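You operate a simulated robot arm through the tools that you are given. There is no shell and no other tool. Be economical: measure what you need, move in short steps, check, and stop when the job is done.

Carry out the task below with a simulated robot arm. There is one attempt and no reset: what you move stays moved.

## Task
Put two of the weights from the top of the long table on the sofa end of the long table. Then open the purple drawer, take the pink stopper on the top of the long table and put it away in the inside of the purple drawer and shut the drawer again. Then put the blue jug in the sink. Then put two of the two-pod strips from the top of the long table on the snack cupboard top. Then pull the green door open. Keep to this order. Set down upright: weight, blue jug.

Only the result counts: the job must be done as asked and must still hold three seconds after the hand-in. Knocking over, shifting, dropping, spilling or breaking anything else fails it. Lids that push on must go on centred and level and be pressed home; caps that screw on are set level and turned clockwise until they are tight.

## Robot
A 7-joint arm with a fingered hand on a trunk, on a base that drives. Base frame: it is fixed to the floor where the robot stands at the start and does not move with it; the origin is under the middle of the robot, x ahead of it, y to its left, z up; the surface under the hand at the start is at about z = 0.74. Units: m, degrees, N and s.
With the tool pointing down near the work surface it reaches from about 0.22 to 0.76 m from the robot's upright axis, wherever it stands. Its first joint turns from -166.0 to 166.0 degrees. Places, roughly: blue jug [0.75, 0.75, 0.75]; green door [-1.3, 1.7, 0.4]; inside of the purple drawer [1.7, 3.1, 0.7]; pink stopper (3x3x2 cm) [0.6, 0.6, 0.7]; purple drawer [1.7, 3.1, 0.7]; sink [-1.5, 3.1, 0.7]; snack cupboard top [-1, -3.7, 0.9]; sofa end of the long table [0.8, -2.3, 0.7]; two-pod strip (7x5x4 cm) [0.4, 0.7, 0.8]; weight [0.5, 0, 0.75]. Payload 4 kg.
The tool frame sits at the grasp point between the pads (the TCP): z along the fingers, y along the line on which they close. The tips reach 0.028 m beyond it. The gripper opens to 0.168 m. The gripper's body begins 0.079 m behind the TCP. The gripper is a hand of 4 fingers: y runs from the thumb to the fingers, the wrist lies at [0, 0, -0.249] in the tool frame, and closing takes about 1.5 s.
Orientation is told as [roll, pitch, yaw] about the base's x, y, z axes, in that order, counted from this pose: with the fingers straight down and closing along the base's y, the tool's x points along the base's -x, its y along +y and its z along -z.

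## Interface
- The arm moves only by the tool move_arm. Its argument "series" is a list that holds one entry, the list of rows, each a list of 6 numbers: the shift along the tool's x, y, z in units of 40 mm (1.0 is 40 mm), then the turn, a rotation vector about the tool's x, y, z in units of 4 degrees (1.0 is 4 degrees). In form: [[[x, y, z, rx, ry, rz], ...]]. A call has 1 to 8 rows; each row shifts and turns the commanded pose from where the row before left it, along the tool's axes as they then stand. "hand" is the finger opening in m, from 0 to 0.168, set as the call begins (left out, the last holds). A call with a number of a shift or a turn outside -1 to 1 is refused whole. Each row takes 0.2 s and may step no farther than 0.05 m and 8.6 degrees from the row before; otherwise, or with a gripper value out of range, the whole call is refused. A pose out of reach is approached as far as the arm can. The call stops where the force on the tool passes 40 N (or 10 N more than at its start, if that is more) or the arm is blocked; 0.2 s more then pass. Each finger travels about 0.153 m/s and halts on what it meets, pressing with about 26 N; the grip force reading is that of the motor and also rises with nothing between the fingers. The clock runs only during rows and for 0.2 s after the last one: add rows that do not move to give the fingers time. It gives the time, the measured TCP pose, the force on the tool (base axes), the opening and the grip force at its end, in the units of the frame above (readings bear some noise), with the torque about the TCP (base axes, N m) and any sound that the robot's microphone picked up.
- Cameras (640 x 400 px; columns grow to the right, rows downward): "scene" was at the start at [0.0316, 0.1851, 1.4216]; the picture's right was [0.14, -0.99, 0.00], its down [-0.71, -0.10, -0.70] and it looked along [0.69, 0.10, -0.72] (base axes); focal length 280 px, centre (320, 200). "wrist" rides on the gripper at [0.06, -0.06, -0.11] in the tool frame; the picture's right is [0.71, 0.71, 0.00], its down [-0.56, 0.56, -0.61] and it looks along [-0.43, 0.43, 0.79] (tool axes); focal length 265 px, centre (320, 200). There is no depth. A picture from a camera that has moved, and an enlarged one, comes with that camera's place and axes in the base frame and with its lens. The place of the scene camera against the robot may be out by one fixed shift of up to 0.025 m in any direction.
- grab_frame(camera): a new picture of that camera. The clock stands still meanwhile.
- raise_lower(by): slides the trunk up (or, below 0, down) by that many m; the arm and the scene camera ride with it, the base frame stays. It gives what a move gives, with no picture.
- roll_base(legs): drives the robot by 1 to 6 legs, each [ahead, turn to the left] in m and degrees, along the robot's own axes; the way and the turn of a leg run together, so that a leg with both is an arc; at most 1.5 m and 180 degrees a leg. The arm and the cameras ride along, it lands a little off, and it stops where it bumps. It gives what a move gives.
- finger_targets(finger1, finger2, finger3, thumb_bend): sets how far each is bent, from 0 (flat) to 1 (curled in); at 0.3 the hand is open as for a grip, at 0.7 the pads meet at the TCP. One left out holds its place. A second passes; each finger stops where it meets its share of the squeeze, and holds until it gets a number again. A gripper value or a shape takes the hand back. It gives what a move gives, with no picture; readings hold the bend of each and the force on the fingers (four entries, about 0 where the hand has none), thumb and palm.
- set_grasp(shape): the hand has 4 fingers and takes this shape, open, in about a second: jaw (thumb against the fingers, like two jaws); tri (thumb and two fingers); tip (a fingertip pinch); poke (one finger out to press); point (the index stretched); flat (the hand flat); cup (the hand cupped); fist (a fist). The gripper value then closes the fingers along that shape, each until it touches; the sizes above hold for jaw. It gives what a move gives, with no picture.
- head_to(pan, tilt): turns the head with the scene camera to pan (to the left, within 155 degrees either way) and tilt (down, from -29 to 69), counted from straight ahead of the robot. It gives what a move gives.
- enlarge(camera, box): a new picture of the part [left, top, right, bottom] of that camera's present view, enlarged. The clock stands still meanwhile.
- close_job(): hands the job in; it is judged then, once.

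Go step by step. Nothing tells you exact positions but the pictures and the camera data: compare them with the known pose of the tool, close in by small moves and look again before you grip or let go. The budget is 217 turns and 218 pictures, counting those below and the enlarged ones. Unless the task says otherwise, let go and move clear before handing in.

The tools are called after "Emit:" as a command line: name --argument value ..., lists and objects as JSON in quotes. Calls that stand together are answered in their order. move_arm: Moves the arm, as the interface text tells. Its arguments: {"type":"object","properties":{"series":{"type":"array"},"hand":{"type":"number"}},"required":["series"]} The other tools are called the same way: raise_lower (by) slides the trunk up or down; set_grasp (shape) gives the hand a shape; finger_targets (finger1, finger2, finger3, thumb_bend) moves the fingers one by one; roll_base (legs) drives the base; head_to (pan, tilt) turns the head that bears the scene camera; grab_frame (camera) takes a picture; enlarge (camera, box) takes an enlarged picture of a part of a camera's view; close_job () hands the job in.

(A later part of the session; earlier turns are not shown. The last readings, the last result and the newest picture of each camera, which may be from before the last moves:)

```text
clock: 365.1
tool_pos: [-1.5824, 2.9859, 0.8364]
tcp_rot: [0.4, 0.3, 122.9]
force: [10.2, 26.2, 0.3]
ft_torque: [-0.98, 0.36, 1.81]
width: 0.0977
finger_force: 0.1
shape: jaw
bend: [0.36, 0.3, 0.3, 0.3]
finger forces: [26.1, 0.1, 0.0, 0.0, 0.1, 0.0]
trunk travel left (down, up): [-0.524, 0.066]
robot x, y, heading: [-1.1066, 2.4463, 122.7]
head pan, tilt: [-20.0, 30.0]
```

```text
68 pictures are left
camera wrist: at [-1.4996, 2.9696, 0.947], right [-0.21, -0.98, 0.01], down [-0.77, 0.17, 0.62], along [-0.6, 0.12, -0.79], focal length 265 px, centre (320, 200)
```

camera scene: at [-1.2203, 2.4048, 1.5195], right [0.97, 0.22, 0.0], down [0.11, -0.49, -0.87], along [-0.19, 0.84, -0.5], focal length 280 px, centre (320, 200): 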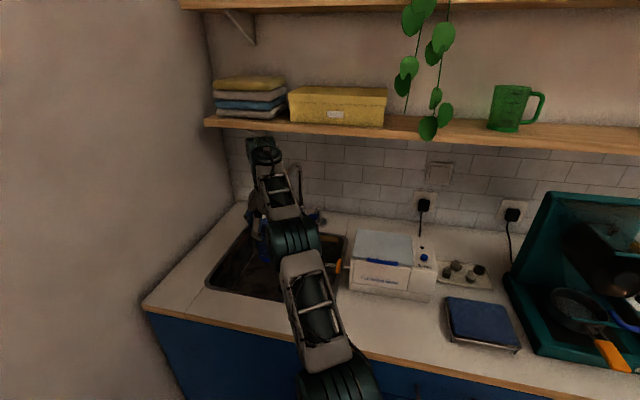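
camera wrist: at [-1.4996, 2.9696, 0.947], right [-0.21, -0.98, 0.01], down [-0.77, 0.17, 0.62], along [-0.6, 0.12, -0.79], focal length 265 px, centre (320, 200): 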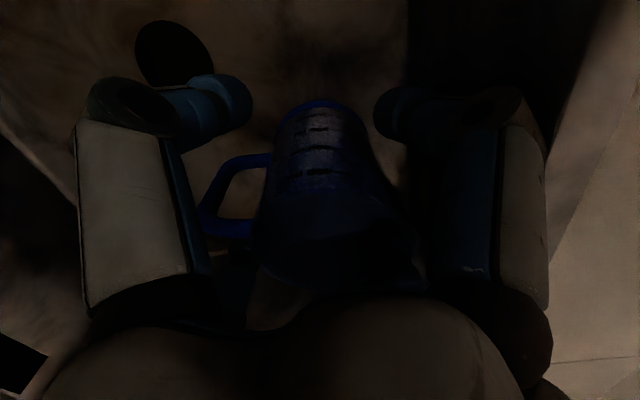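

Emit:
move_arm --series '[[[0, 0, -0.5, 0, 0, 0], [0, 0, -0.8, 0, 0, 0], [0, 0, -1, 0, 0, 0], [0, 0, -1, 0, 0, 0], [0, 0, -1, 0, 0, 0]]]'

Emit:
grab_frame --camera "wrist"

```text
clock: 366.3
tool_pos: [-1.5851, 2.984, 1.0087]
tcp_rot: [0.2, 0.4, 123.0]
force: [-0.8, -0.4, -0.7]
ft_torque: [-0.04, 0.01, 0.0]
width: 0.1006
finger_force: 0.1
shape: jaw
bend: [0.3, 0.3, 0.3, 0.3]
finger forces: [0.0, 0.0, 0.1, 0.1, 0.0, 0.1]
trunk travel left (down, up): [-0.524, 0.066]
robot x, y, heading: [-1.1083, 2.4478, 122.6]
head pan, tilt: [-20.0, 30.0]
```

```text
67 pictures are left
camera wrist: at [-1.5025, 2.9673, 1.1187], right [-0.21, -0.98, 0.01], down [-0.77, 0.17, 0.61], along [-0.6, 0.12, -0.79], focal length 265 px, centre (320, 200)
```

wrist: 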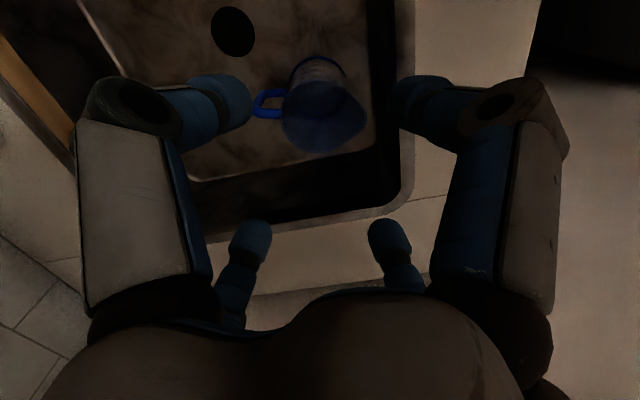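

The jug stands upright in the sink. Retract and drive back to the table for the pod strips.

Emit:
move_arm --series '[[[0.9, 0, -0.4, 0, 0, 0], [0.9, 0, -0.4, 0, 0, 0], [0.9, 0, 0, 0, 0, 0], [0.9, 0, 0, 0, 0, 0], [0.9, 0, 0, 0, 0, 0]]]'

Emit:
roll_base --legs '[[-0.4, 0], [0, 25], [-1.15, 0], [0, -58], [-0.72, 0], [0, -90]]'

Emit:
head_to --pan 0 --tilt 55

Emit:
grab_frame --camera "scene"

```text
clock: 367.5
tool_pos: [-1.4855, 2.8321, 1.0414]
tcp_rot: [0.2, 0.3, 122.9]
force: [0.2, -0.6, 0.9]
ft_torque: [0.0, 0.01, 0.01]
width: 0.1002
finger_force: 0.1
shape: jaw
bend: [0.3, 0.3, 0.3, 0.3]
finger forces: [0.0, 0.0, 0.0, 0.1, 0.1, 0.0]
trunk travel left (down, up): [-0.524, 0.066]
robot x, y, heading: [-1.1039, 2.4483, 123.0]
head pan, tilt: [-20.0, 30.0]
```

```text
clock: 386.7
tool_pos: [0.6052, 0.8759, 1.0407]
tcp_rot: [0.3, 0.4, -1.6]
force: [-0.1, -0.7, 0.0]
ft_torque: [-0.05, -0.01, -0.01]
width: 0.1002
finger_force: 0.1
shape: jaw
bend: [0.3, 0.3, 0.3, 0.3]
finger forces: [0.0, 0.1, 0.1, 0.0, 0.0, 0.1]
trunk travel left (down, up): [-0.524, 0.066]
robot x, y, heading: [0.0724, 0.7857, -1.5]
head pan, tilt: [-20.0, 30.0]
```

```text
clock: 387.6
tool_pos: [0.6042, 0.8763, 1.0413]
tcp_rot: [0.3, 0.2, -1.4]
force: [-0.2, 0.7, 0.8]
ft_torque: [0.01, 0.05, 0.01]
width: 0.1004
finger_force: 0.0
shape: jaw
bend: [0.3, 0.3, 0.3, 0.3]
finger forces: [0.0, 0.0, 0.0, 0.1, 0.1, 0.1]
trunk travel left (down, up): [-0.524, 0.066]
robot x, y, heading: [0.0756, 0.7828, -1.7]
head pan, tilt: [0.0, 55.0]
```

```text
66 pictures are left
camera scene: at [0.101, 0.9534, 1.4837], right [-0.03, -1.0, 0.0], down [-0.82, 0.02, -0.57], along [0.57, -0.02, -0.82], focal length 280 px, centre (320, 200)
```

scene: 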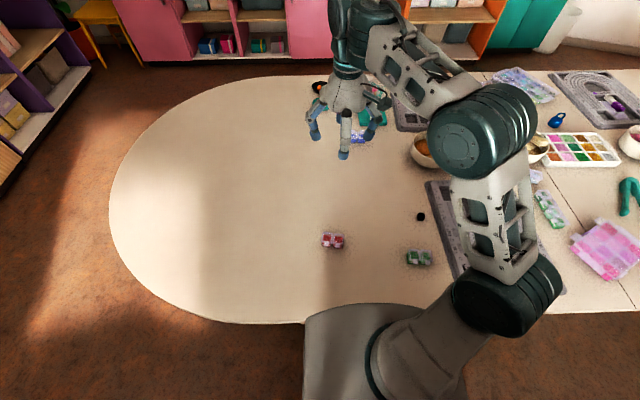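

Red strip ≈ (0.46, 0.903), green ≈ (0.40, 0.668). Back off a bit so the hand is over the red strip.

Emit:
roll_base --legs '[[-0.14, 0]]'

Emit:
move_arm --series '[[[0, 0.3, 1, 0, 0, 0], [0, 0.3, 1, 0, 0, 0], [0, 0, 1, 0, 0, 0]]]'

Emit:
grab_frame --camera "wrist"

```text
clock: 388.9
tool_pos: [0.4637, 0.8815, 1.0421]
tcp_rot: [0.3, 0.2, -1.4]
force: [0.2, 0.2, 0.1]
ft_torque: [-0.01, -0.01, 0.04]
width: 0.1003
finger_force: 0.0
shape: jaw
bend: [0.3, 0.3, 0.3, 0.3]
finger forces: [0.0, 0.1, 0.0, 0.1, 0.0, 0.0]
trunk travel left (down, up): [-0.524, 0.066]
robot x, y, heading: [-0.0684, 0.7898, -1.6]
head pan, tilt: [0.0, 55.0]
```

```text
clock: 389.7
tool_pos: [0.4652, 0.9056, 0.9221]
tcp_rot: [0.3, 0.2, -1.4]
force: [0.7, -0.3, 0.7]
ft_torque: [0.0, 0.0, 0.02]
width: 0.1004
finger_force: 0.1
shape: jaw
bend: [0.3, 0.3, 0.3, 0.3]
finger forces: [0.0, 0.0, 0.1, 0.0, 0.0, 0.0]
trunk travel left (down, up): [-0.524, 0.066]
robot x, y, heading: [-0.0667, 0.7909, -1.5]
head pan, tilt: [0.0, 55.0]
```

```text
65 pictures are left
camera wrist: at [0.4023, 0.8477, 1.0323], right [-0.69, 0.72, 0.01], down [0.57, 0.54, 0.62], along [0.44, 0.43, -0.79], focal length 265 px, centre (320, 200)
```

wrist: 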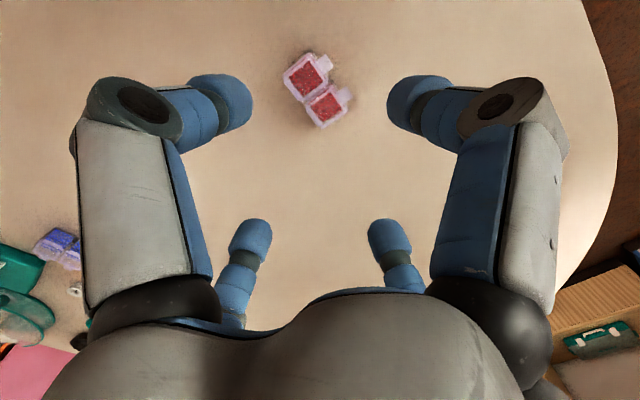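

Red strip centre ≈ (0.456, 0.898), long axis about 73°. Align yaw and descend.

Emit:
move_arm --series '[[[0.22, -0.2, 0, 0, 0, 1], [0, 0, 0, 0, 0, 1], [0, 0, 0, 0, 0, 1], [0, 0, 0, 0, 0, 1], [0, 0, 1, 0, 0, 0], [0, 0, 1, 0, 0, 0]]]' --hand 0.11

Emit:
grab_frame --camera "wrist"

```text
clock: 391.1
tool_pos: [0.4549, 0.899, 0.841]
tcp_rot: [0.2, 0.3, -17.5]
force: [-0.4, -0.9, -1.0]
ft_torque: [0.03, 0.0, -0.05]
width: 0.1097
finger_force: 0.1
shape: jaw
bend: [0.27, 0.27, 0.27, 0.27]
finger forces: [0.0, 0.1, 0.1, 0.0, 0.0, 0.0]
trunk travel left (down, up): [-0.524, 0.066]
robot x, y, heading: [-0.0667, 0.7827, -1.4]
head pan, tilt: [0.0, 55.0]
```

```text
64 pictures are left
camera wrist: at [0.379, 0.8591, 0.9525], right [-0.46, 0.89, 0.01], down [0.7, 0.36, 0.61], along [0.54, 0.29, -0.79], focal length 265 px, centre (320, 200)
```

wrist: 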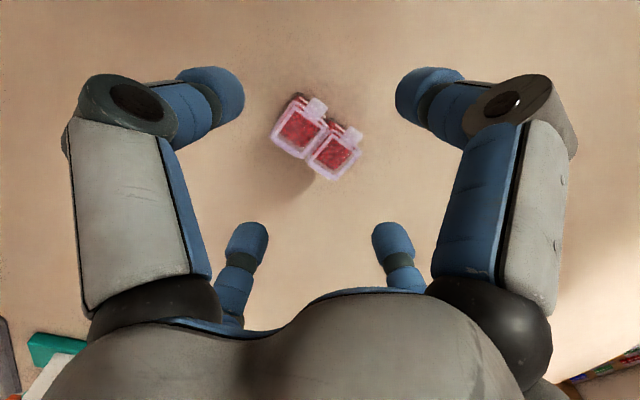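

Slightly over-rotated; rotate back about 8° and descend to the grip height.

Emit:
move_arm --series '[[[0, 0, 0, 0, 0, -1], [0, 0, 0, 0, 0, -1], [0, 0, 0.8, 0, 0, 0], [0, 0, 0.8, 0, 0, 0], [0, 0, 0, 0, 0, 0]]]'

Emit:
grab_frame --camera "wrist"

```text
clock: 392.3
tool_pos: [0.4556, 0.8992, 0.7772]
tcp_rot: [0.4, 0.4, -9.3]
force: [0.5, -0.3, 0.2]
ft_torque: [-0.01, -0.01, 0.0]
width: 0.1099
finger_force: 0.0
shape: jaw
bend: [0.27, 0.27, 0.27, 0.27]
finger forces: [0.1, 0.0, 0.0, 0.0, 0.1, 0.1]
trunk travel left (down, up): [-0.524, 0.066]
robot x, y, heading: [-0.0654, 0.7848, -1.6]
head pan, tilt: [0.0, 55.0]
```

```text
63 pictures are left
camera wrist: at [0.3854, 0.8496, 0.8882], right [-0.58, 0.81, 0.01], down [0.64, 0.46, 0.61], along [0.5, 0.36, -0.79], focal length 265 px, centre (320, 200)
```

wrist: 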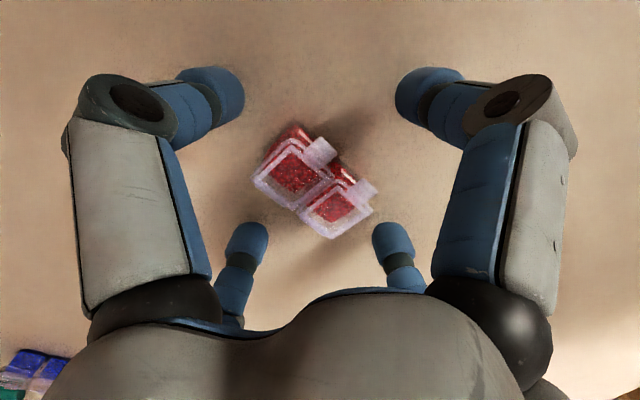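

Well aligned. Close and lift.

Emit:
move_arm --series '[[[0, 0, 0, 0, 0, 0], [0, 0, 0, 0, 0, 0], [0, 0, 0, 0, 0, 0], [0, 0, 0, 0, 0, 0], [0, 0, 0, 0, 0, 0], [0, 0, 0, 0, 0, 0]]]' --hand 0.02

Emit:
move_arm --series '[[[0, 0, -0.4, 0, 0, 0], [0, 0, -0.8, 0, 0, 0], [0, 0, -1, 0, 0, 0], [0, 0, -1, 0, 0, 0], [0, 0, -1, 0, 0, 0], [0, 0, -1, 0, 0, 0], [0, 0, -1, 0, 0, 0], [0, 0, -1, 0, 0, 0]]]'

Emit:
grab_frame --camera "wrist"

```text
clock: 393.7
tool_pos: [0.4546, 0.8996, 0.7781]
tcp_rot: [0.1, 0.4, -9.3]
force: [-0.2, -1.1, -0.1]
ft_torque: [0.0, -0.01, 0.01]
width: 0.0478
finger_force: 26.6
shape: jaw
bend: [0.75, 0.79, 0.78, 0.44]
finger forces: [23.2, 23.6, 23.2, 0.0, 23.7, 0.0]
trunk travel left (down, up): [-0.524, 0.066]
robot x, y, heading: [-0.0695, 0.7845, -1.5]
head pan, tilt: [0.0, 55.0]
```

```text
clock: 395.5
tool_pos: [0.4546, 0.9001, 1.0653]
tcp_rot: [0.1, 0.3, -9.3]
force: [0.0, 0.9, -1.0]
ft_torque: [-0.01, -0.01, 0.0]
width: 0.0476
finger_force: 25.7
shape: jaw
bend: [0.75, 0.79, 0.78, 0.44]
finger forces: [22.9, 23.7, 23.2, 0.1, 23.7, 0.1]
trunk travel left (down, up): [-0.524, 0.066]
robot x, y, heading: [-0.066, 0.7855, -1.5]
head pan, tilt: [0.0, 55.0]
```

```text
62 pictures are left
camera wrist: at [0.3849, 0.8507, 1.1761], right [-0.58, 0.81, 0.01], down [0.64, 0.46, 0.61], along [0.49, 0.36, -0.79], focal length 265 px, centre (320, 200)
```

wrist: 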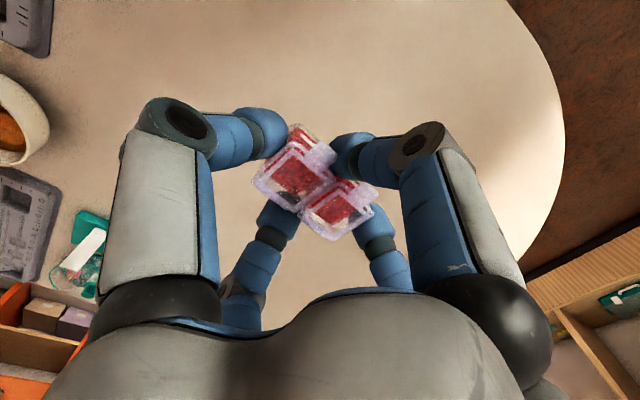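

Red strip held. Drive diagonally across the room to the snack cupboard.

Emit:
roll_base --legs '[[0, -100.5], [1.5, 0], [1.5, 0], [0.6, 0]]'

Emit:
head_to --pan 0 --tilt 40

Emit:
grab_frame --camera "scene"

```text
clock: 417.2
tool_pos: [-0.838, -3.2762, 1.0658]
tcp_rot: [0.1, 0.3, -110.8]
force: [0.0, -0.4, -0.7]
ft_torque: [0.0, 0.02, 0.0]
width: 0.0475
finger_force: 26.0
shape: jaw
bend: [0.75, 0.79, 0.78, 0.44]
finger forces: [22.5, 23.8, 23.2, 0.0, 23.6, 0.1]
trunk travel left (down, up): [-0.524, 0.066]
robot x, y, heading: [-0.8448, -2.7438, -102.9]
head pan, tilt: [0.0, 55.0]
```

```text
clock: 418.0
tool_pos: [-0.8364, -3.2758, 1.0653]
tcp_rot: [0.2, 0.2, -110.8]
force: [-0.7, -0.1, -0.1]
ft_torque: [0.0, 0.01, 0.02]
width: 0.0477
finger_force: 26.8
shape: jaw
bend: [0.75, 0.79, 0.78, 0.44]
finger forces: [22.4, 23.7, 23.2, 0.0, 23.7, 0.0]
trunk travel left (down, up): [-0.524, 0.066]
robot x, y, heading: [-0.8454, -2.7434, -102.8]
head pan, tilt: [0.0, 40.0]
```

```text
61 pictures are left
camera scene: at [-0.6791, -2.7937, 1.5042], right [-0.97, 0.22, 0.0], down [0.14, 0.63, -0.77], along [-0.17, -0.75, -0.64], focal length 280 px, centre (320, 200)
```

scene: 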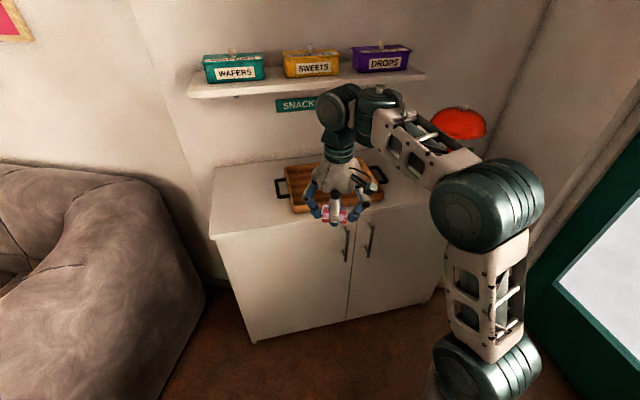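

The cupboard top has a wooden tray in the middle; the left part is free around (-0.59, -3.5 to -3.7). Move the base closer.

Emit:
roll_base --legs '[[0, 39], [0.28, 0], [0, -26]]'

Emit:
grab_frame --camera "wrist"

Emit:
head_to --pan 10 --tilt 45

Emit:
grab_frame --camera "scene"

```text
clock: 423.1
tool_pos: [-0.5868, -3.5084, 1.0658]
tcp_rot: [0.2, 0.2, -97.0]
force: [-0.4, 0.4, -0.5]
ft_torque: [0.02, 0.02, 0.0]
width: 0.0472
finger_force: 26.1
shape: jaw
bend: [0.75, 0.79, 0.78, 0.44]
finger forces: [22.1, 23.8, 23.2, 0.0, 23.6, 0.1]
trunk travel left (down, up): [-0.524, 0.066]
robot x, y, heading: [-0.7164, -2.9928, -89.3]
head pan, tilt: [0.0, 40.0]
```

```text
60 pictures are left
camera wrist: at [-0.6402, -3.4399, 1.1761], right [0.79, 0.61, 0.01], down [0.48, -0.63, 0.61], along [0.38, -0.48, -0.79], focal length 265 px, centre (320, 200)
```

wrist: 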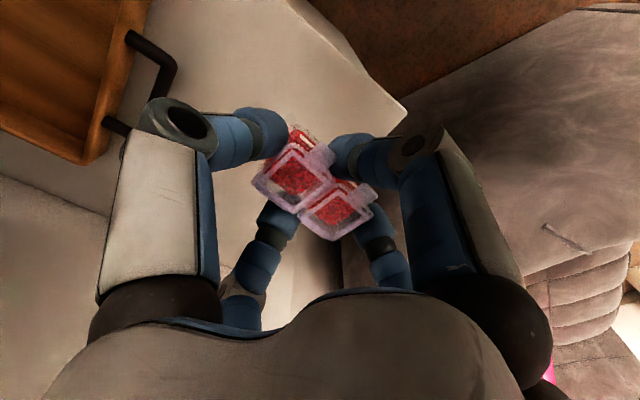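

```text
clock: 423.8
tool_pos: [-0.5859, -3.5074, 1.0662]
tcp_rot: [0.2, 0.3, -97.1]
force: [1.1, 0.2, -1.0]
ft_torque: [-0.03, 0.03, -0.02]
width: 0.0475
finger_force: 25.8
shape: jaw
bend: [0.75, 0.79, 0.78, 0.44]
finger forces: [22.1, 23.8, 23.2, 0.1, 23.6, 0.0]
trunk travel left (down, up): [-0.524, 0.066]
robot x, y, heading: [-0.7219, -2.9922, -89.3]
head pan, tilt: [10.0, 45.0]
```

```text
59 pictures are left
camera scene: at [-0.5302, -2.9998, 1.4971], right [-0.98, -0.19, 0.0], down [-0.13, 0.69, -0.71], along [0.13, -0.69, -0.71], focal length 280 px, centre (320, 200)
```

scene: 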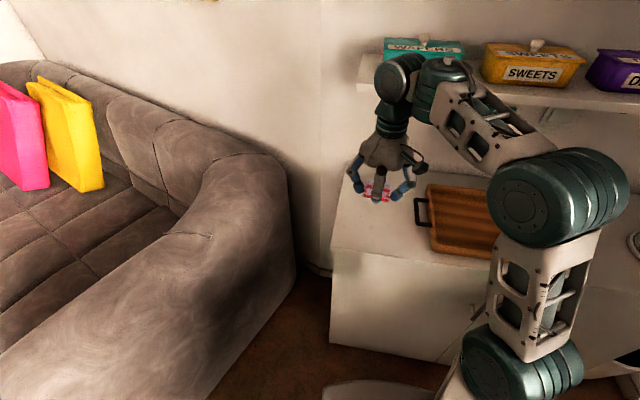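

Top height ≈ 0.83. Place the first strip at about (-0.60, -3.60): move and descend partway.

Emit:
move_arm --series '[[[-0.78, -0.02, 0, 0, 0, 0], [-0.78, -0.02, 0, 0, 0, 0], [-0.78, -0.02, 0, 0, 0, 0], [0, 0, 1, 0, 0, 0], [0, 0, 1, 0, 0, 0], [0, 0, 1, 0, 0, 0], [0, 0, 0.7, 0, 0, 0]]]'

Emit:
grab_frame --camera "wrist"

Emit:
enlarge --camera "scene" --box '[310, 30, 510, 270]'

```text
clock: 425.4
tool_pos: [-0.5993, -3.6004, 0.9156]
tcp_rot: [0.2, 0.4, -97.1]
force: [-0.2, -0.5, -0.6]
ft_torque: [-0.03, -0.02, 0.03]
width: 0.0471
finger_force: 25.9
shape: jaw
bend: [0.75, 0.79, 0.78, 0.44]
finger forces: [22.1, 23.6, 23.3, 0.0, 23.5, 0.0]
trunk travel left (down, up): [-0.524, 0.066]
robot x, y, heading: [-0.7221, -2.99, -89.4]
head pan, tilt: [10.0, 45.0]
```

```text
58 pictures are left
camera wrist: at [-0.6531, -3.532, 1.0271], right [0.79, 0.61, 0.01], down [0.48, -0.63, 0.61], along [0.38, -0.48, -0.79], focal length 265 px, centre (320, 200)
```

wrist: 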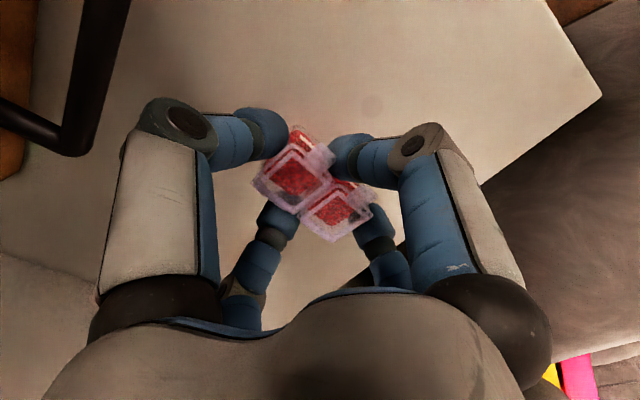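

```text
1.67 times, centred on (410, 150) of scene
camera zoom: at [-0.5306, -2.9999, 1.4971], right [-0.98, -0.19, 0.0], down [-0.13, 0.69, -0.71], along [0.13, -0.69, -0.71], focal length 467 px, centre (170, 283)
```

zoom: 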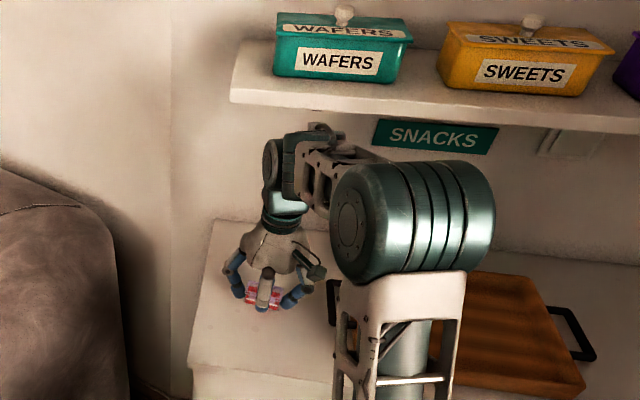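

Clear of the shelf. Descend gently to contact.

Emit:
move_arm --series '[[[0, 0, 0.5, 0, 0, 0], [0, 0, 0.3, 0, 0, 0]]]'

Emit:
move_arm --series '[[[0, 0, 0.15, 0, 0, 0], [0, 0, 0.1, 0, 0, 0]]]'

```text
clock: 426.1
tool_pos: [-0.5993, -3.6011, 0.8956]
tcp_rot: [0.6, -0.8, -97.2]
force: [-1.0, 4.6, 27.5]
ft_torque: [0.05, 0.15, -0.04]
width: 0.0483
finger_force: 26.6
shape: jaw
bend: [0.75, 0.79, 0.78, 0.44]
finger forces: [28.7, 28.8, 28.2, 0.1, 29.4, 0.1]
trunk travel left (down, up): [-0.524, 0.066]
robot x, y, heading: [-0.7186, -2.9904, -88.9]
head pan, tilt: [10.0, 45.0]
stopped in row 2: the force on the tool passed its limit at 48 N (the readings are from after the stop); the commanded pose is now the measured one
```

```text
clock: 426.4
tool_pos: [-0.5977, -3.6026, 0.8943]
tcp_rot: [0.8, -1.0, -97.2]
force: [-1.3, 5.0, 23.2]
ft_torque: [0.1, 0.15, -0.01]
width: 0.0483
finger_force: 25.9
shape: jaw
bend: [0.75, 0.79, 0.78, 0.44]
finger forces: [29.1, 28.6, 28.0, 0.0, 29.4, 0.0]
trunk travel left (down, up): [-0.524, 0.066]
robot x, y, heading: [-0.7216, -2.9896, -89.0]
head pan, tilt: [10.0, 45.0]
stopped in row 1: the force on the tool passed its limit at 46 N (the readings are from after the stop); the commanded pose is now the measured one
```

Contact (surface ≈ 0.857). Release and lift.

Emit:
move_arm --series '[[[0, 0, -0.05, 0, 0, 0], [0, 0, 0, 0, 0, 0], [0, 0, 0, 0, 0, 0], [0, 0, 0, 0, 0, 0]]]' --hand 0.085

Emit:
move_arm --series '[[[0, 0, -0.5, 0, 0, 0], [0, 0, -0.8, 0, 0, 0], [0, 0, -0.8, 0, 0, 0], [0.3, 0, -0.8, 0, 0, 0], [1, 0, -0.5, 0, 0, 0], [1, 0, 0, 0, 0, 0], [1, 0, 0, 0, 0, 0]]]'

Emit:
grab_frame --camera "wrist"

```text
clock: 427.4
tool_pos: [-0.5982, -3.6028, 0.8944]
tcp_rot: [0.7, -0.7, -97.1]
force: [-1.0, 1.0, 0.9]
ft_torque: [0.03, -0.01, 0.0]
width: 0.0843
finger_force: 0.0
shape: jaw
bend: [0.34, 0.34, 0.34, 0.34]
finger forces: [0.1, 0.0, 0.0, 0.0, 0.0, 0.0]
trunk travel left (down, up): [-0.524, 0.066]
robot x, y, heading: [-0.7185, -2.9925, -89.4]
head pan, tilt: [10.0, 45.0]
```

```text
clock: 429.0
tool_pos: [-0.5834, -3.4718, 1.0289]
tcp_rot: [0.6, -0.7, -97.3]
force: [0.6, -0.2, -0.2]
ft_torque: [-0.02, 0.02, 0.0]
width: 0.0844
finger_force: 0.0
shape: jaw
bend: [0.34, 0.34, 0.34, 0.34]
finger forces: [0.0, 0.1, 0.0, 0.0, 0.1, 0.0]
trunk travel left (down, up): [-0.524, 0.066]
robot x, y, heading: [-0.7171, -2.993, -88.9]
head pan, tilt: [10.0, 45.0]
```

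```text
56 pictures are left
camera wrist: at [-0.6374, -3.401, 1.1378], right [0.79, 0.61, 0.0], down [0.48, -0.61, 0.63], along [0.38, -0.5, -0.78], focal length 265 px, centre (320, 200)
```

wrist: 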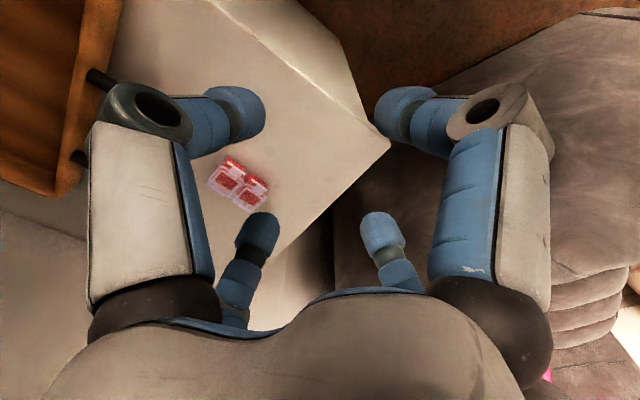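

First strip placed. Drive back for the green one.

Emit:
roll_base --legs '[[0, 26], [-0.28, 0], [0, -39], [-1.5, 0], [-1.5, 0], [-0.6, 0]]'

Emit:
roll_base --legs '[[0, 102]]'

Emit:
head_to --pan 0 --tilt 55

Emit:
grab_frame --camera "scene"

```text
clock: 451.1
tool_pos: [-0.0345, 0.2836, 1.0271]
tcp_rot: [0.7, -0.9, -110.5]
force: [-0.1, -0.1, -0.7]
ft_torque: [-0.01, 0.0, 0.02]
width: 0.0847
finger_force: 0.0
shape: jaw
bend: [0.34, 0.34, 0.34, 0.34]
finger forces: [0.0, 0.0, 0.1, 0.0, 0.1, 0.1]
trunk travel left (down, up): [-0.524, 0.066]
robot x, y, heading: [-0.057, 0.7825, -102.5]
head pan, tilt: [10.0, 45.0]
```

```text
clock: 455.9
tool_pos: [0.4265, 0.922, 1.0285]
tcp_rot: [0.7, -0.8, -6.9]
force: [0.6, 0.5, -0.7]
ft_torque: [-0.04, 0.0, 0.0]
width: 0.0846
finger_force: 0.1
shape: jaw
bend: [0.34, 0.34, 0.34, 0.34]
finger forces: [0.0, 0.1, 0.0, 0.1, 0.0, 0.0]
trunk travel left (down, up): [-0.524, 0.066]
robot x, y, heading: [-0.0567, 0.7846, 0.9]
head pan, tilt: [10.0, 45.0]
```

```text
clock: 456.6
tool_pos: [0.4253, 0.9227, 1.0289]
tcp_rot: [0.6, -0.8, -6.9]
force: [0.7, -0.1, 0.1]
ft_torque: [0.0, 0.0, 0.04]
width: 0.0846
finger_force: 0.0
shape: jaw
bend: [0.34, 0.34, 0.34, 0.34]
finger forces: [0.1, 0.0, 0.0, 0.1, 0.0, 0.0]
trunk travel left (down, up): [-0.524, 0.066]
robot x, y, heading: [-0.0538, 0.7828, 1.1]
head pan, tilt: [0.0, 55.0]
```

```text
55 pictures are left
camera scene: at [-0.0348, 0.9556, 1.4837], right [0.02, -1.0, 0.0], down [-0.82, -0.02, -0.57], along [0.57, 0.01, -0.82], focal length 280 px, centre (320, 200)
```

scene: 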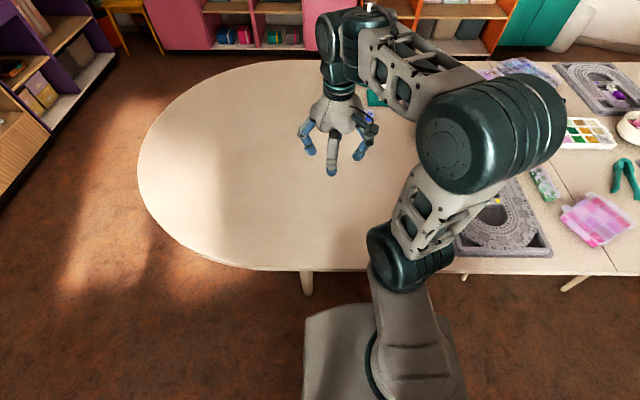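

Emit:
move_arm --series '[[[0, -0.92, 0, 0, 0, 0], [0, -0.92, 0, 0, 0, 0], [0, -0.92, 0, 0, 0, 0], [0, -0.92, 0.3, 0, 0, 0], [0, -0.92, 0.35, 0, 0, 0], [0, -0.92, 0.35, 0, 0, 0], [0, -0.9, 0.35, 0, 0, 0], [0, 0, 1, 0, 0, 0]]]' --hand 0.11

Emit:
grab_frame --camera "wrist"

```text
clock: 458.4
tool_pos: [0.3961, 0.6687, 0.9314]
tcp_rot: [0.8, -0.9, -6.9]
force: [-0.1, -0.6, 0.9]
ft_torque: [0.04, -0.02, -0.01]
width: 0.1094
finger_force: 0.1
shape: jaw
bend: [0.27, 0.27, 0.27, 0.27]
finger forces: [0.1, 0.0, 0.0, 0.1, 0.1, 0.0]
trunk travel left (down, up): [-0.524, 0.066]
robot x, y, heading: [-0.0568, 0.7846, 1.0]
head pan, tilt: [0.0, 55.0]
```

```text
54 pictures are left
camera wrist: at [0.3267, 0.6157, 1.0404], right [-0.62, 0.79, 0.0], down [0.61, 0.48, 0.63], along [0.49, 0.39, -0.78], focal length 265 px, centre (320, 200)
```

wrist: 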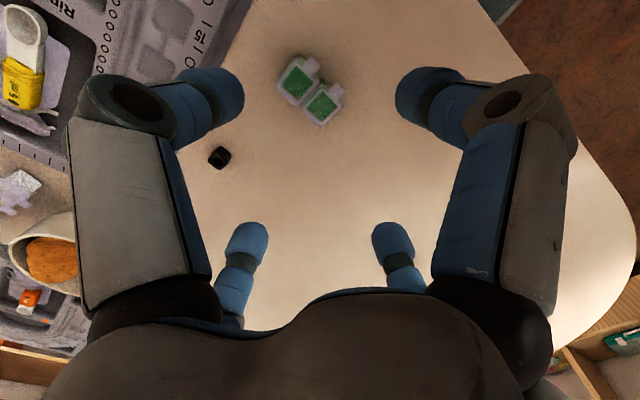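

Green strip centre ≈ (0.394, 0.660), yaw already aligned. Descend.

Emit:
move_arm --series '[[[0, -0.2, 0.6, 0, 0.2, 0], [0, 0, 1, 0, 0, 0], [0, 0, 1, 0, 0, 0], [0, 0, 0.6, 0, 0, 0]]]' --hand 0.1

Emit:
grab_frame --camera "wrist"

```text
clock: 459.4
tool_pos: [0.3953, 0.6625, 0.8034]
tcp_rot: [0.7, 0.1, -6.9]
force: [0.1, 0.1, -0.8]
ft_torque: [-0.01, 0.02, 0.0]
width: 0.1006
finger_force: 0.0
shape: jaw
bend: [0.3, 0.3, 0.3, 0.3]
finger forces: [0.0, 0.0, 0.0, 0.1, 0.1, 0.0]
trunk travel left (down, up): [-0.524, 0.066]
robot x, y, heading: [-0.052, 0.7826, 1.2]
head pan, tilt: [0.0, 55.0]
```

```text
53 pictures are left
camera wrist: at [0.3278, 0.6093, 0.9133], right [-0.62, 0.79, 0.01], down [0.62, 0.48, 0.62], along [0.48, 0.39, -0.78], focal length 265 px, centre (320, 200)
```

wrist: 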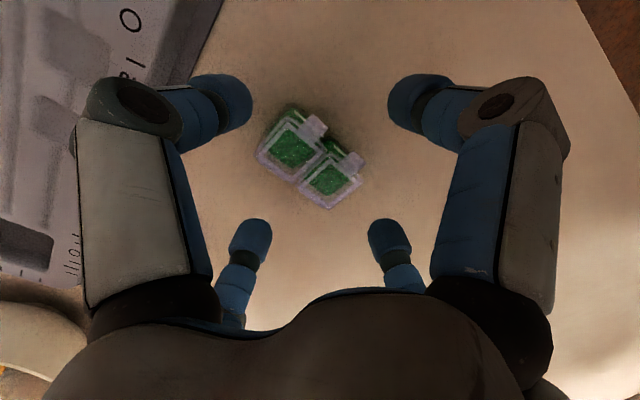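

Emit:
move_arm --series '[[[0, -0.1, 0, 0, 0, 0], [0, 0, 0.65, 0, 0, 0], [0, 0, 0, 0, 0, 0]]]'

Emit:
move_arm --series '[[[0, 0, 0, 0, 0, 0], [0, 0, 0, 0, 0, 0], [0, 0, 0, 0, 0, 0], [0, 0, 0, 0, 0, 0], [0, 0, 0, 0, 0, 0], [0, 0, 0, 0, 0, 0]]]' --hand 0.02

Emit:
grab_frame --camera "wrist"

```text
clock: 460.2
tool_pos: [0.3942, 0.6586, 0.7788]
tcp_rot: [0.7, 0.0, -6.9]
force: [0.0, -1.0, 0.3]
ft_torque: [0.04, 0.0, 0.0]
width: 0.1007
finger_force: 0.1
shape: jaw
bend: [0.3, 0.3, 0.3, 0.3]
finger forces: [0.0, 0.1, 0.0, 0.0, 0.1, 0.1]
trunk travel left (down, up): [-0.524, 0.066]
robot x, y, heading: [-0.0553, 0.785, 1.1]
head pan, tilt: [0.0, 55.0]
```

```text
clock: 461.6
tool_pos: [0.3944, 0.659, 0.777]
tcp_rot: [0.7, 0.0, -7.0]
force: [-0.3, -0.6, -0.6]
ft_torque: [0.01, 0.01, -0.04]
width: 0.0485
finger_force: 25.3
shape: jaw
bend: [0.74, 0.79, 0.78, 0.43]
finger forces: [23.5, 23.6, 23.4, 0.0, 23.5, 0.0]
trunk travel left (down, up): [-0.524, 0.066]
robot x, y, heading: [-0.0555, 0.7836, 1.4]
head pan, tilt: [0.0, 55.0]
```

```text
52 pictures are left
camera wrist: at [0.3266, 0.6052, 0.8881], right [-0.62, 0.79, 0.01], down [0.62, 0.48, 0.62], along [0.48, 0.39, -0.78], focal length 265 px, centre (320, 200)
```

wrist: 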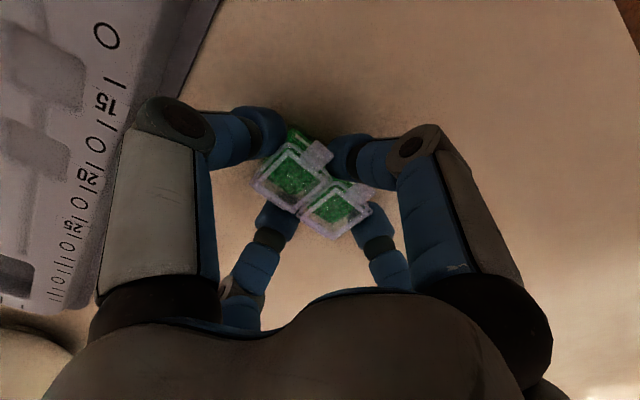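

Gripped. Lift and drive to the cupboard again.

Emit:
move_arm --series '[[[0, 0, -0.4, 0, 0, 0], [0, 0, -0.8, 0, 0, 0], [0, 0, -1, 0, 0, 0], [0, 0, -1, 0, 0, 0], [0, 0, -1, 0, 0, 0], [0, 0.5, -1, 0, 0, 0], [0, 0.7, -0.9, 0, 0, 0], [0, 0.7, -0.9, 0, 0, 0]]]'

Emit:
roll_base --legs '[[0, -103], [1.5, 0], [1.5, 0], [0.6, 0], [0, 38], [0.27, 0]]'

Emit:
roll_base --legs '[[0, -26]]'

Emit:
head_to --pan 10 --tilt 45

Emit:
grab_frame --camera "scene"

```text
clock: 463.4
tool_pos: [0.4047, 0.7319, 1.058]
tcp_rot: [0.6, 0.1, -6.9]
force: [-0.6, 0.5, -0.9]
ft_torque: [0.0, 0.01, 0.0]
width: 0.0484
finger_force: 26.7
shape: jaw
bend: [0.74, 0.79, 0.78, 0.43]
finger forces: [23.4, 23.7, 23.5, 0.0, 23.5, 0.0]
trunk travel left (down, up): [-0.524, 0.066]
robot x, y, heading: [-0.0571, 0.7818, 1.1]
head pan, tilt: [0.0, 55.0]
```

```text
clock: 488.5
tool_pos: [-0.6495, -3.4015, 1.0568]
tcp_rot: [0.6, 0.1, -73.7]
force: [0.3, -0.1, -1.0]
ft_torque: [0.02, -0.01, -0.01]
width: 0.0478
finger_force: 26.4
shape: jaw
bend: [0.74, 0.79, 0.78, 0.43]
finger forces: [22.6, 23.8, 23.5, 0.0, 23.6, 0.0]
trunk travel left (down, up): [-0.524, 0.066]
robot x, y, heading: [-0.7805, -2.9567, -65.8]
head pan, tilt: [0.0, 55.0]
```

```text
clock: 490.2
tool_pos: [-0.8557, -3.4153, 1.0575]
tcp_rot: [0.7, 0.1, -99.6]
force: [-0.4, -0.7, -0.9]
ft_torque: [0.02, 0.01, -0.03]
width: 0.0482
finger_force: 25.9
shape: jaw
bend: [0.74, 0.79, 0.78, 0.43]
finger forces: [22.5, 23.8, 23.4, 0.1, 23.7, 0.0]
trunk travel left (down, up): [-0.524, 0.066]
robot x, y, heading: [-0.781, -2.9582, -91.5]
head pan, tilt: [0.0, 55.0]
```

```text
clock: 491.0
tool_pos: [-0.8567, -3.4151, 1.0576]
tcp_rot: [0.7, 0.1, -99.6]
force: [0.1, -0.7, -1.2]
ft_torque: [0.01, 0.03, -0.04]
width: 0.0484
finger_force: 26.0
shape: jaw
bend: [0.74, 0.79, 0.78, 0.43]
finger forces: [22.4, 23.8, 23.4, 0.0, 23.8, 0.0]
trunk travel left (down, up): [-0.524, 0.066]
robot x, y, heading: [-0.7816, -2.9592, -91.6]
head pan, tilt: [10.0, 45.0]
```

```text
51 pictures are left
camera scene: at [-0.5931, -2.9755, 1.497], right [-0.99, -0.15, 0.0], down [-0.1, 0.7, -0.71], along [0.1, -0.7, -0.71], focal length 280 px, centre (320, 200)
```

scene: 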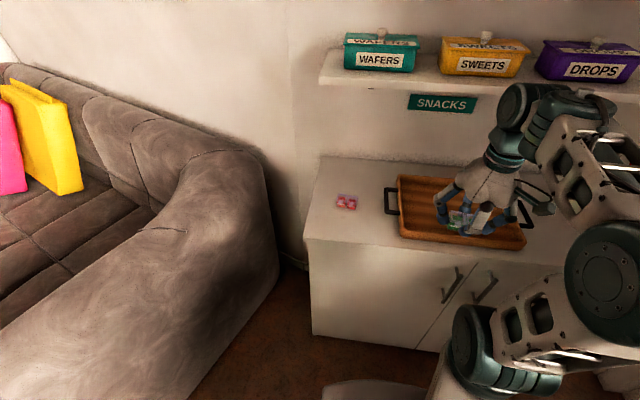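

First strip is stable. Bring the second to about (-0.605, -3.498), in front of the first.

Emit:
move_arm --series '[[[-0.14, 0.94, 0, 0, 0, 0], [-0.14, 0.94, 0, 0, 0, 0], [-0.14, 0.94, 0, 0, 0, 0], [-0.14, 0.94, 0, 0, 0, 0], [-0.14, 0.94, 0, 0, 0, 0], [-0.14, 0.94, 0, 0, 0, 0], [-0.14, 0.94, 0, 0, 0, 0]]]'

Emit:
move_arm --series '[[[0, 0, 1, 0, 0, 0], [0, 0, 1, 0, 0, 0], [0, 0, 1, 0, 0, 0]]]'

Emit:
grab_frame --camera "wrist"

Emit:
enlarge --camera "scene" --box '[290, 120, 450, 260]'

```text
clock: 492.6
tool_pos: [-0.6013, -3.4963, 1.0591]
tcp_rot: [0.5, 0.1, -99.5]
force: [0.1, 0.8, -0.9]
ft_torque: [-0.02, 0.02, 0.03]
width: 0.0481
finger_force: 26.2
shape: jaw
bend: [0.74, 0.79, 0.78, 0.43]
finger forces: [22.3, 23.8, 23.3, 0.1, 23.8, 0.1]
trunk travel left (down, up): [-0.524, 0.066]
robot x, y, heading: [-0.7804, -2.9557, -91.8]
head pan, tilt: [10.0, 45.0]
```

```text
clock: 493.4
tool_pos: [-0.6033, -3.4971, 0.9397]
tcp_rot: [0.7, -0.1, -99.6]
force: [0.6, -0.3, -1.1]
ft_torque: [-0.01, -0.03, 0.02]
width: 0.0479
finger_force: 26.3
shape: jaw
bend: [0.74, 0.79, 0.78, 0.43]
finger forces: [22.7, 23.8, 23.4, 0.0, 23.6, 0.0]
trunk travel left (down, up): [-0.524, 0.066]
robot x, y, heading: [-0.7808, -2.9577, -91.8]
head pan, tilt: [10.0, 45.0]
```

```text
50 pictures are left
camera wrist: at [-0.6537, -3.4261, 1.0505], right [0.82, 0.58, 0.01], down [0.45, -0.64, 0.62], along [0.36, -0.5, -0.78], focal length 265 px, centre (320, 200)
```

wrist: 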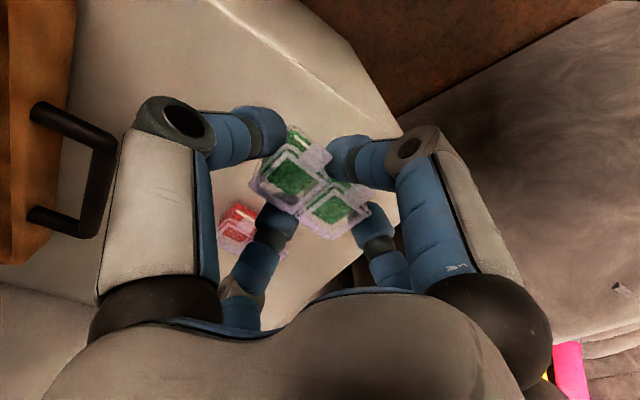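

```text
2.86 times, centred on (370, 190) of scene
camera zoom: at [-0.5929, -2.9757, 1.4971], right [-0.99, -0.15, 0.0], down [-0.1, 0.7, -0.71], along [0.1, -0.7, -0.71], focal length 801 px, centre (177, 229)
```

zoom: 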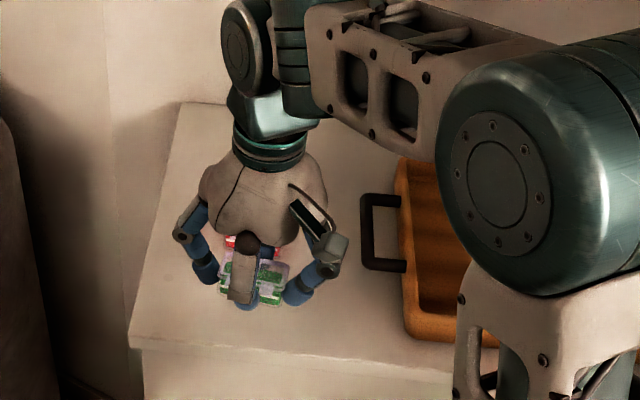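

Clearances look fine. Descend to contact.

Emit:
move_arm --series '[[[0.1, 0, 0.5, 0, 0, 0], [0, 0, 0.4, 0, 0, 0], [0, 0, 0.15, 0, 0, 0]]]'

Emit:
grab_frame --camera "wrist"

```text
clock: 494.2
tool_pos: [-0.6002, -3.4933, 0.8989]
tcp_rot: [0.7, 0.0, -99.6]
force: [-1.2, 0.6, -0.7]
ft_torque: [0.0, 0.01, 0.02]
width: 0.0482
finger_force: 26.4
shape: jaw
bend: [0.74, 0.79, 0.78, 0.43]
finger forces: [22.6, 23.8, 23.5, 0.1, 23.5, 0.0]
trunk travel left (down, up): [-0.524, 0.066]
robot x, y, heading: [-0.7823, -2.959, -91.5]
head pan, tilt: [10.0, 45.0]
```

```text
48 pictures are left
camera wrist: at [-0.6523, -3.4227, 1.0085], right [0.81, 0.58, 0.01], down [0.45, -0.64, 0.62], along [0.37, -0.5, -0.78], focal length 265 px, centre (320, 200)
```

wrist: 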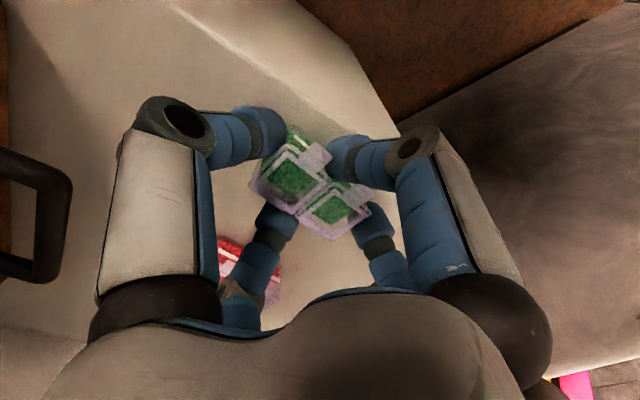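

Emit:
move_arm --series '[[[0, 0, 0.1, 0, 0, 0], [0, 0, 0, 0, 0, 0]]]'

Emit:
move_arm --series '[[[0, 0, 0, 0, 0, 0], [0, 0, 0, 0, 0, 0], [0, 0, 0, 0, 0, 0]]]' --hand 0.07

Emit:
grab_frame --camera "wrist"

```text
clock: 494.8
tool_pos: [-0.6, -3.4943, 0.8973]
tcp_rot: [0.8, -0.2, -99.6]
force: [0.1, -0.3, 23.2]
ft_torque: [-0.1, 0.14, -0.01]
width: 0.0486
finger_force: 26.5
shape: jaw
bend: [0.74, 0.79, 0.78, 0.43]
finger forces: [25.8, 26.1, 27.2, 0.0, 27.3, 0.0]
trunk travel left (down, up): [-0.524, 0.066]
robot x, y, heading: [-0.7818, -2.9597, -91.5]
head pan, tilt: [10.0, 45.0]
```

```text
clock: 495.6
tool_pos: [-0.6003, -3.4925, 0.8938]
tcp_rot: [0.6, 0.1, -99.6]
force: [-0.3, -0.5, 0.4]
ft_torque: [0.0, -0.04, 0.0]
width: 0.0697
finger_force: 0.0
shape: jaw
bend: [0.79, 0.79, 0.79, 0.39]
finger forces: [0.1, 0.1, 0.0, 0.0, 0.0, 0.0]
trunk travel left (down, up): [-0.524, 0.066]
robot x, y, heading: [-0.7839, -2.9577, -91.6]
head pan, tilt: [10.0, 45.0]
```

```text
47 pictures are left
camera wrist: at [-0.6522, -3.4227, 1.0041], right [0.81, 0.58, 0.01], down [0.45, -0.64, 0.62], along [0.36, -0.5, -0.79], focal length 265 px, centre (320, 200)
```

wrist: 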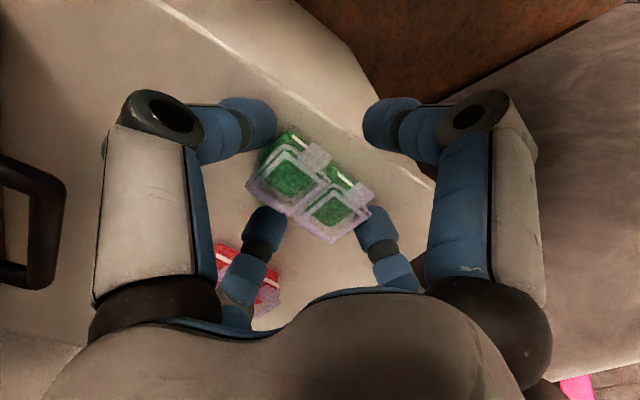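

Released cleanly. Lift straight up and retract.

Emit:
move_arm --series '[[[0, 0, -0.4, 0, 0, 0], [0, 0, -0.6, 0, 0, 0], [0, 0, -0.8, 0, 0, 0], [0, 0, -1, 0, 0, 0], [0.5, 0, -0.8, 0, 0, 0], [0.8, 0, -0.5, 0, 0, 0]]]'

Emit:
enlarge --camera "wrist" --box '[120, 100, 440, 300]'

```text
clock: 497.0
tool_pos: [-0.5947, -3.4404, 1.0584]
tcp_rot: [0.6, 0.1, -99.6]
force: [0.2, 0.3, 0.1]
ft_torque: [-0.01, 0.02, -0.01]
width: 0.0699
finger_force: 0.1
shape: jaw
bend: [0.79, 0.79, 0.79, 0.39]
finger forces: [0.0, 0.1, 0.1, 0.1, 0.0, 0.1]
trunk travel left (down, up): [-0.524, 0.066]
robot x, y, heading: [-0.7814, -2.9589, -91.6]
head pan, tilt: [10.0, 45.0]
```

```text
2.00 times, centred on (280, 200) of wrist
camera zoom: at [-0.6453, -3.371, 1.1689], right [0.81, 0.58, 0.01], down [0.45, -0.64, 0.62], along [0.36, -0.5, -0.78], focal length 531 px, centre (400, 200)
```

zoom: 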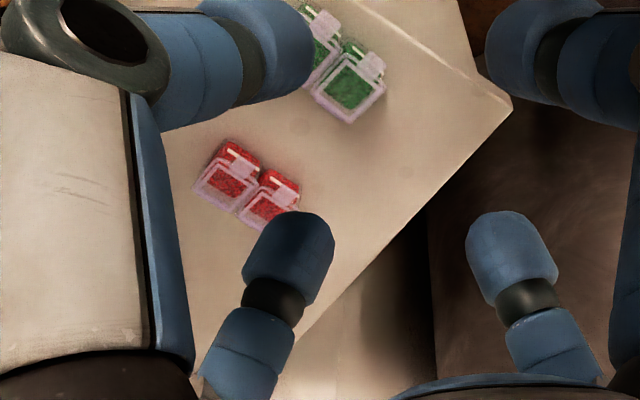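

Both strips are on the cupboard. Now drive to the green door (handle near (-1.30, 1.50, 0.44), hinge at y≈1.92). I'll stand so that the base can swing around the hinge.

Emit:
roll_base --legs '[[0, -1.2], [-1.5, 0], [-1.5, 0], [-1.46, 0], [0, -27]]'

Emit:
head_to --pan -55 --tilt 40

Emit:
grab_frame --camera "scene"

```text
clock: 520.0
tool_pos: [-0.5731, 0.99, 1.0577]
tcp_rot: [0.7, 0.1, -129.2]
force: [-0.3, 0.5, 0.3]
ft_torque: [-0.01, 0.04, -0.02]
width: 0.0698
finger_force: 0.1
shape: jaw
bend: [0.79, 0.79, 0.79, 0.39]
finger forces: [0.0, 0.1, 0.0, 0.0, 0.0, 0.1]
trunk travel left (down, up): [-0.524, 0.066]
robot x, y, heading: [-0.495, 1.4996, -121.4]
head pan, tilt: [10.0, 45.0]
```

```text
clock: 521.4
tool_pos: [-0.5728, 0.9905, 1.0578]
tcp_rot: [0.7, 0.0, -129.2]
force: [-0.9, -0.3, 0.1]
ft_torque: [0.0, -0.01, 0.0]
width: 0.0698
finger_force: 0.0
shape: jaw
bend: [0.79, 0.79, 0.79, 0.39]
finger forces: [0.1, 0.1, 0.0, 0.1, 0.1, 0.0]
trunk travel left (down, up): [-0.524, 0.066]
robot x, y, heading: [-0.4971, 1.5037, -121.2]
head pan, tilt: [-55.0, 40.0]
```

```text
45 pictures are left
camera scene: at [-0.4, 1.4717, 1.5043], right [-0.07, 1.0, 0.0], down [0.64, 0.04, -0.77], along [-0.76, -0.05, -0.64], focal length 280 px, centre (320, 200)
```

scene: 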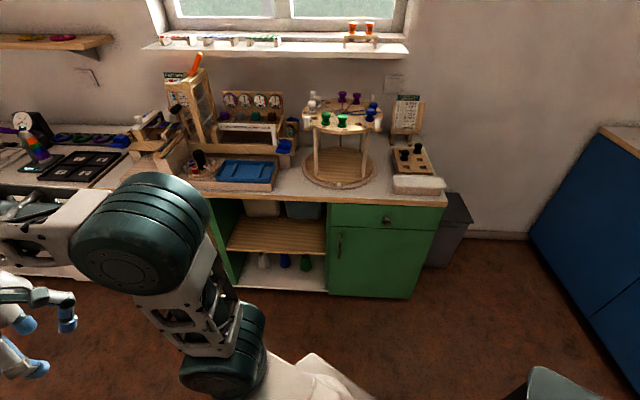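

The door handle is near its left edge around y≈1.515; hinge near y≈1.89. I'll align heading and swing the arm to the right side, facing the door.

Emit:
roll_base --legs '[[0, 4]]'

Emit:
move_arm --series '[[[-0.2, -1, 0, 0, 0, 0], [-0.2, -1, 0, 0, 0, 0], [-0.2, -1, 0, 0, 0, 0], [-0.2, -1, 0, 0, 0, 0], [-0.2, -1, 0, 0, 0, 0], [-0.2, -1, 0, 0, 0, 0], [-0.2, -1, 0, 0, 0, 0], [-0.2, -1, 0, 0, 0, 0]]]'

Emit:
move_arm --series '[[[0.63, -1, 0, 0, 0, 0], [0.63, -1, 0, 0, 0, 0], [0.63, -1, 0, 0, 0, 0], [0.63, -1, 0, 0, 0, 0], [0.63, -1, 0, 0, 0, 0], [0.63, -1, 0, 0, 0, 0], [0.63, -1, 0, 0, 0, 0], [0.63, -1, 0, 0, 0, 0]]]'

Emit:
move_arm --series '[[[0, 0, 0, 0, 0, 1], [0, 0, 0, 0, 0, 1], [0, 0, 0, 0, 0, 1], [0, 0, 0, 0, 0, 1], [0, 0, 0, 0, 0, 1], [0, 0, 0, 0, 0, 1], [0, 0, 0, 0, 0, 1], [0, 0, 0, 0, 0, 1]]]'

```text
clock: 522.2
tool_pos: [-0.5384, 0.9843, 1.0575]
tcp_rot: [0.6, 0.1, -125.3]
force: [0.4, -0.2, 0.3]
ft_torque: [-0.03, 0.01, 0.0]
width: 0.0699
finger_force: 0.0
shape: jaw
bend: [0.79, 0.79, 0.79, 0.39]
finger forces: [0.0, 0.1, 0.0, 0.1, 0.0, 0.1]
trunk travel left (down, up): [-0.524, 0.066]
robot x, y, heading: [-0.4963, 1.5003, -117.4]
head pan, tilt: [-55.0, 40.0]
```

```text
clock: 524.0
tool_pos: [-0.838, 1.117, 1.0562]
tcp_rot: [0.7, 0.1, -125.2]
force: [0.0, 1.1, 0.2]
ft_torque: [-0.01, 0.01, 0.0]
width: 0.07
finger_force: 0.0
shape: jaw
bend: [0.79, 0.79, 0.79, 0.39]
finger forces: [0.0, 0.1, 0.0, 0.0, 0.0, 0.0]
trunk travel left (down, up): [-0.524, 0.066]
robot x, y, heading: [-0.4965, 1.5005, -117.1]
head pan, tilt: [-55.0, 40.0]
```

```text
clock: 525.8
tool_pos: [-0.981, 1.4675, 1.0525]
tcp_rot: [0.8, 0.1, -125.2]
force: [0.3, -0.9, -0.9]
ft_torque: [-0.03, 0.01, 0.0]
width: 0.0697
finger_force: 0.0
shape: jaw
bend: [0.79, 0.79, 0.79, 0.39]
finger forces: [0.0, 0.0, 0.0, 0.0, 0.0, 0.0]
trunk travel left (down, up): [-0.524, 0.066]
robot x, y, heading: [-0.499, 1.505, -117.6]
head pan, tilt: [-55.0, 40.0]
```

```text
clock: 527.6
tool_pos: [-0.981, 1.4664, 1.052]
tcp_rot: [0.6, 0.3, -157.4]
force: [-0.1, 0.5, -0.5]
ft_torque: [0.02, 0.01, 0.01]
width: 0.0698
finger_force: 0.2
shape: jaw
bend: [0.79, 0.79, 0.79, 0.39]
finger forces: [0.0, 0.0, 0.0, 0.1, 0.0, 0.1]
trunk travel left (down, up): [-0.524, 0.066]
robot x, y, heading: [-0.498, 1.5022, -117.1]
head pan, tilt: [-55.0, 40.0]
```

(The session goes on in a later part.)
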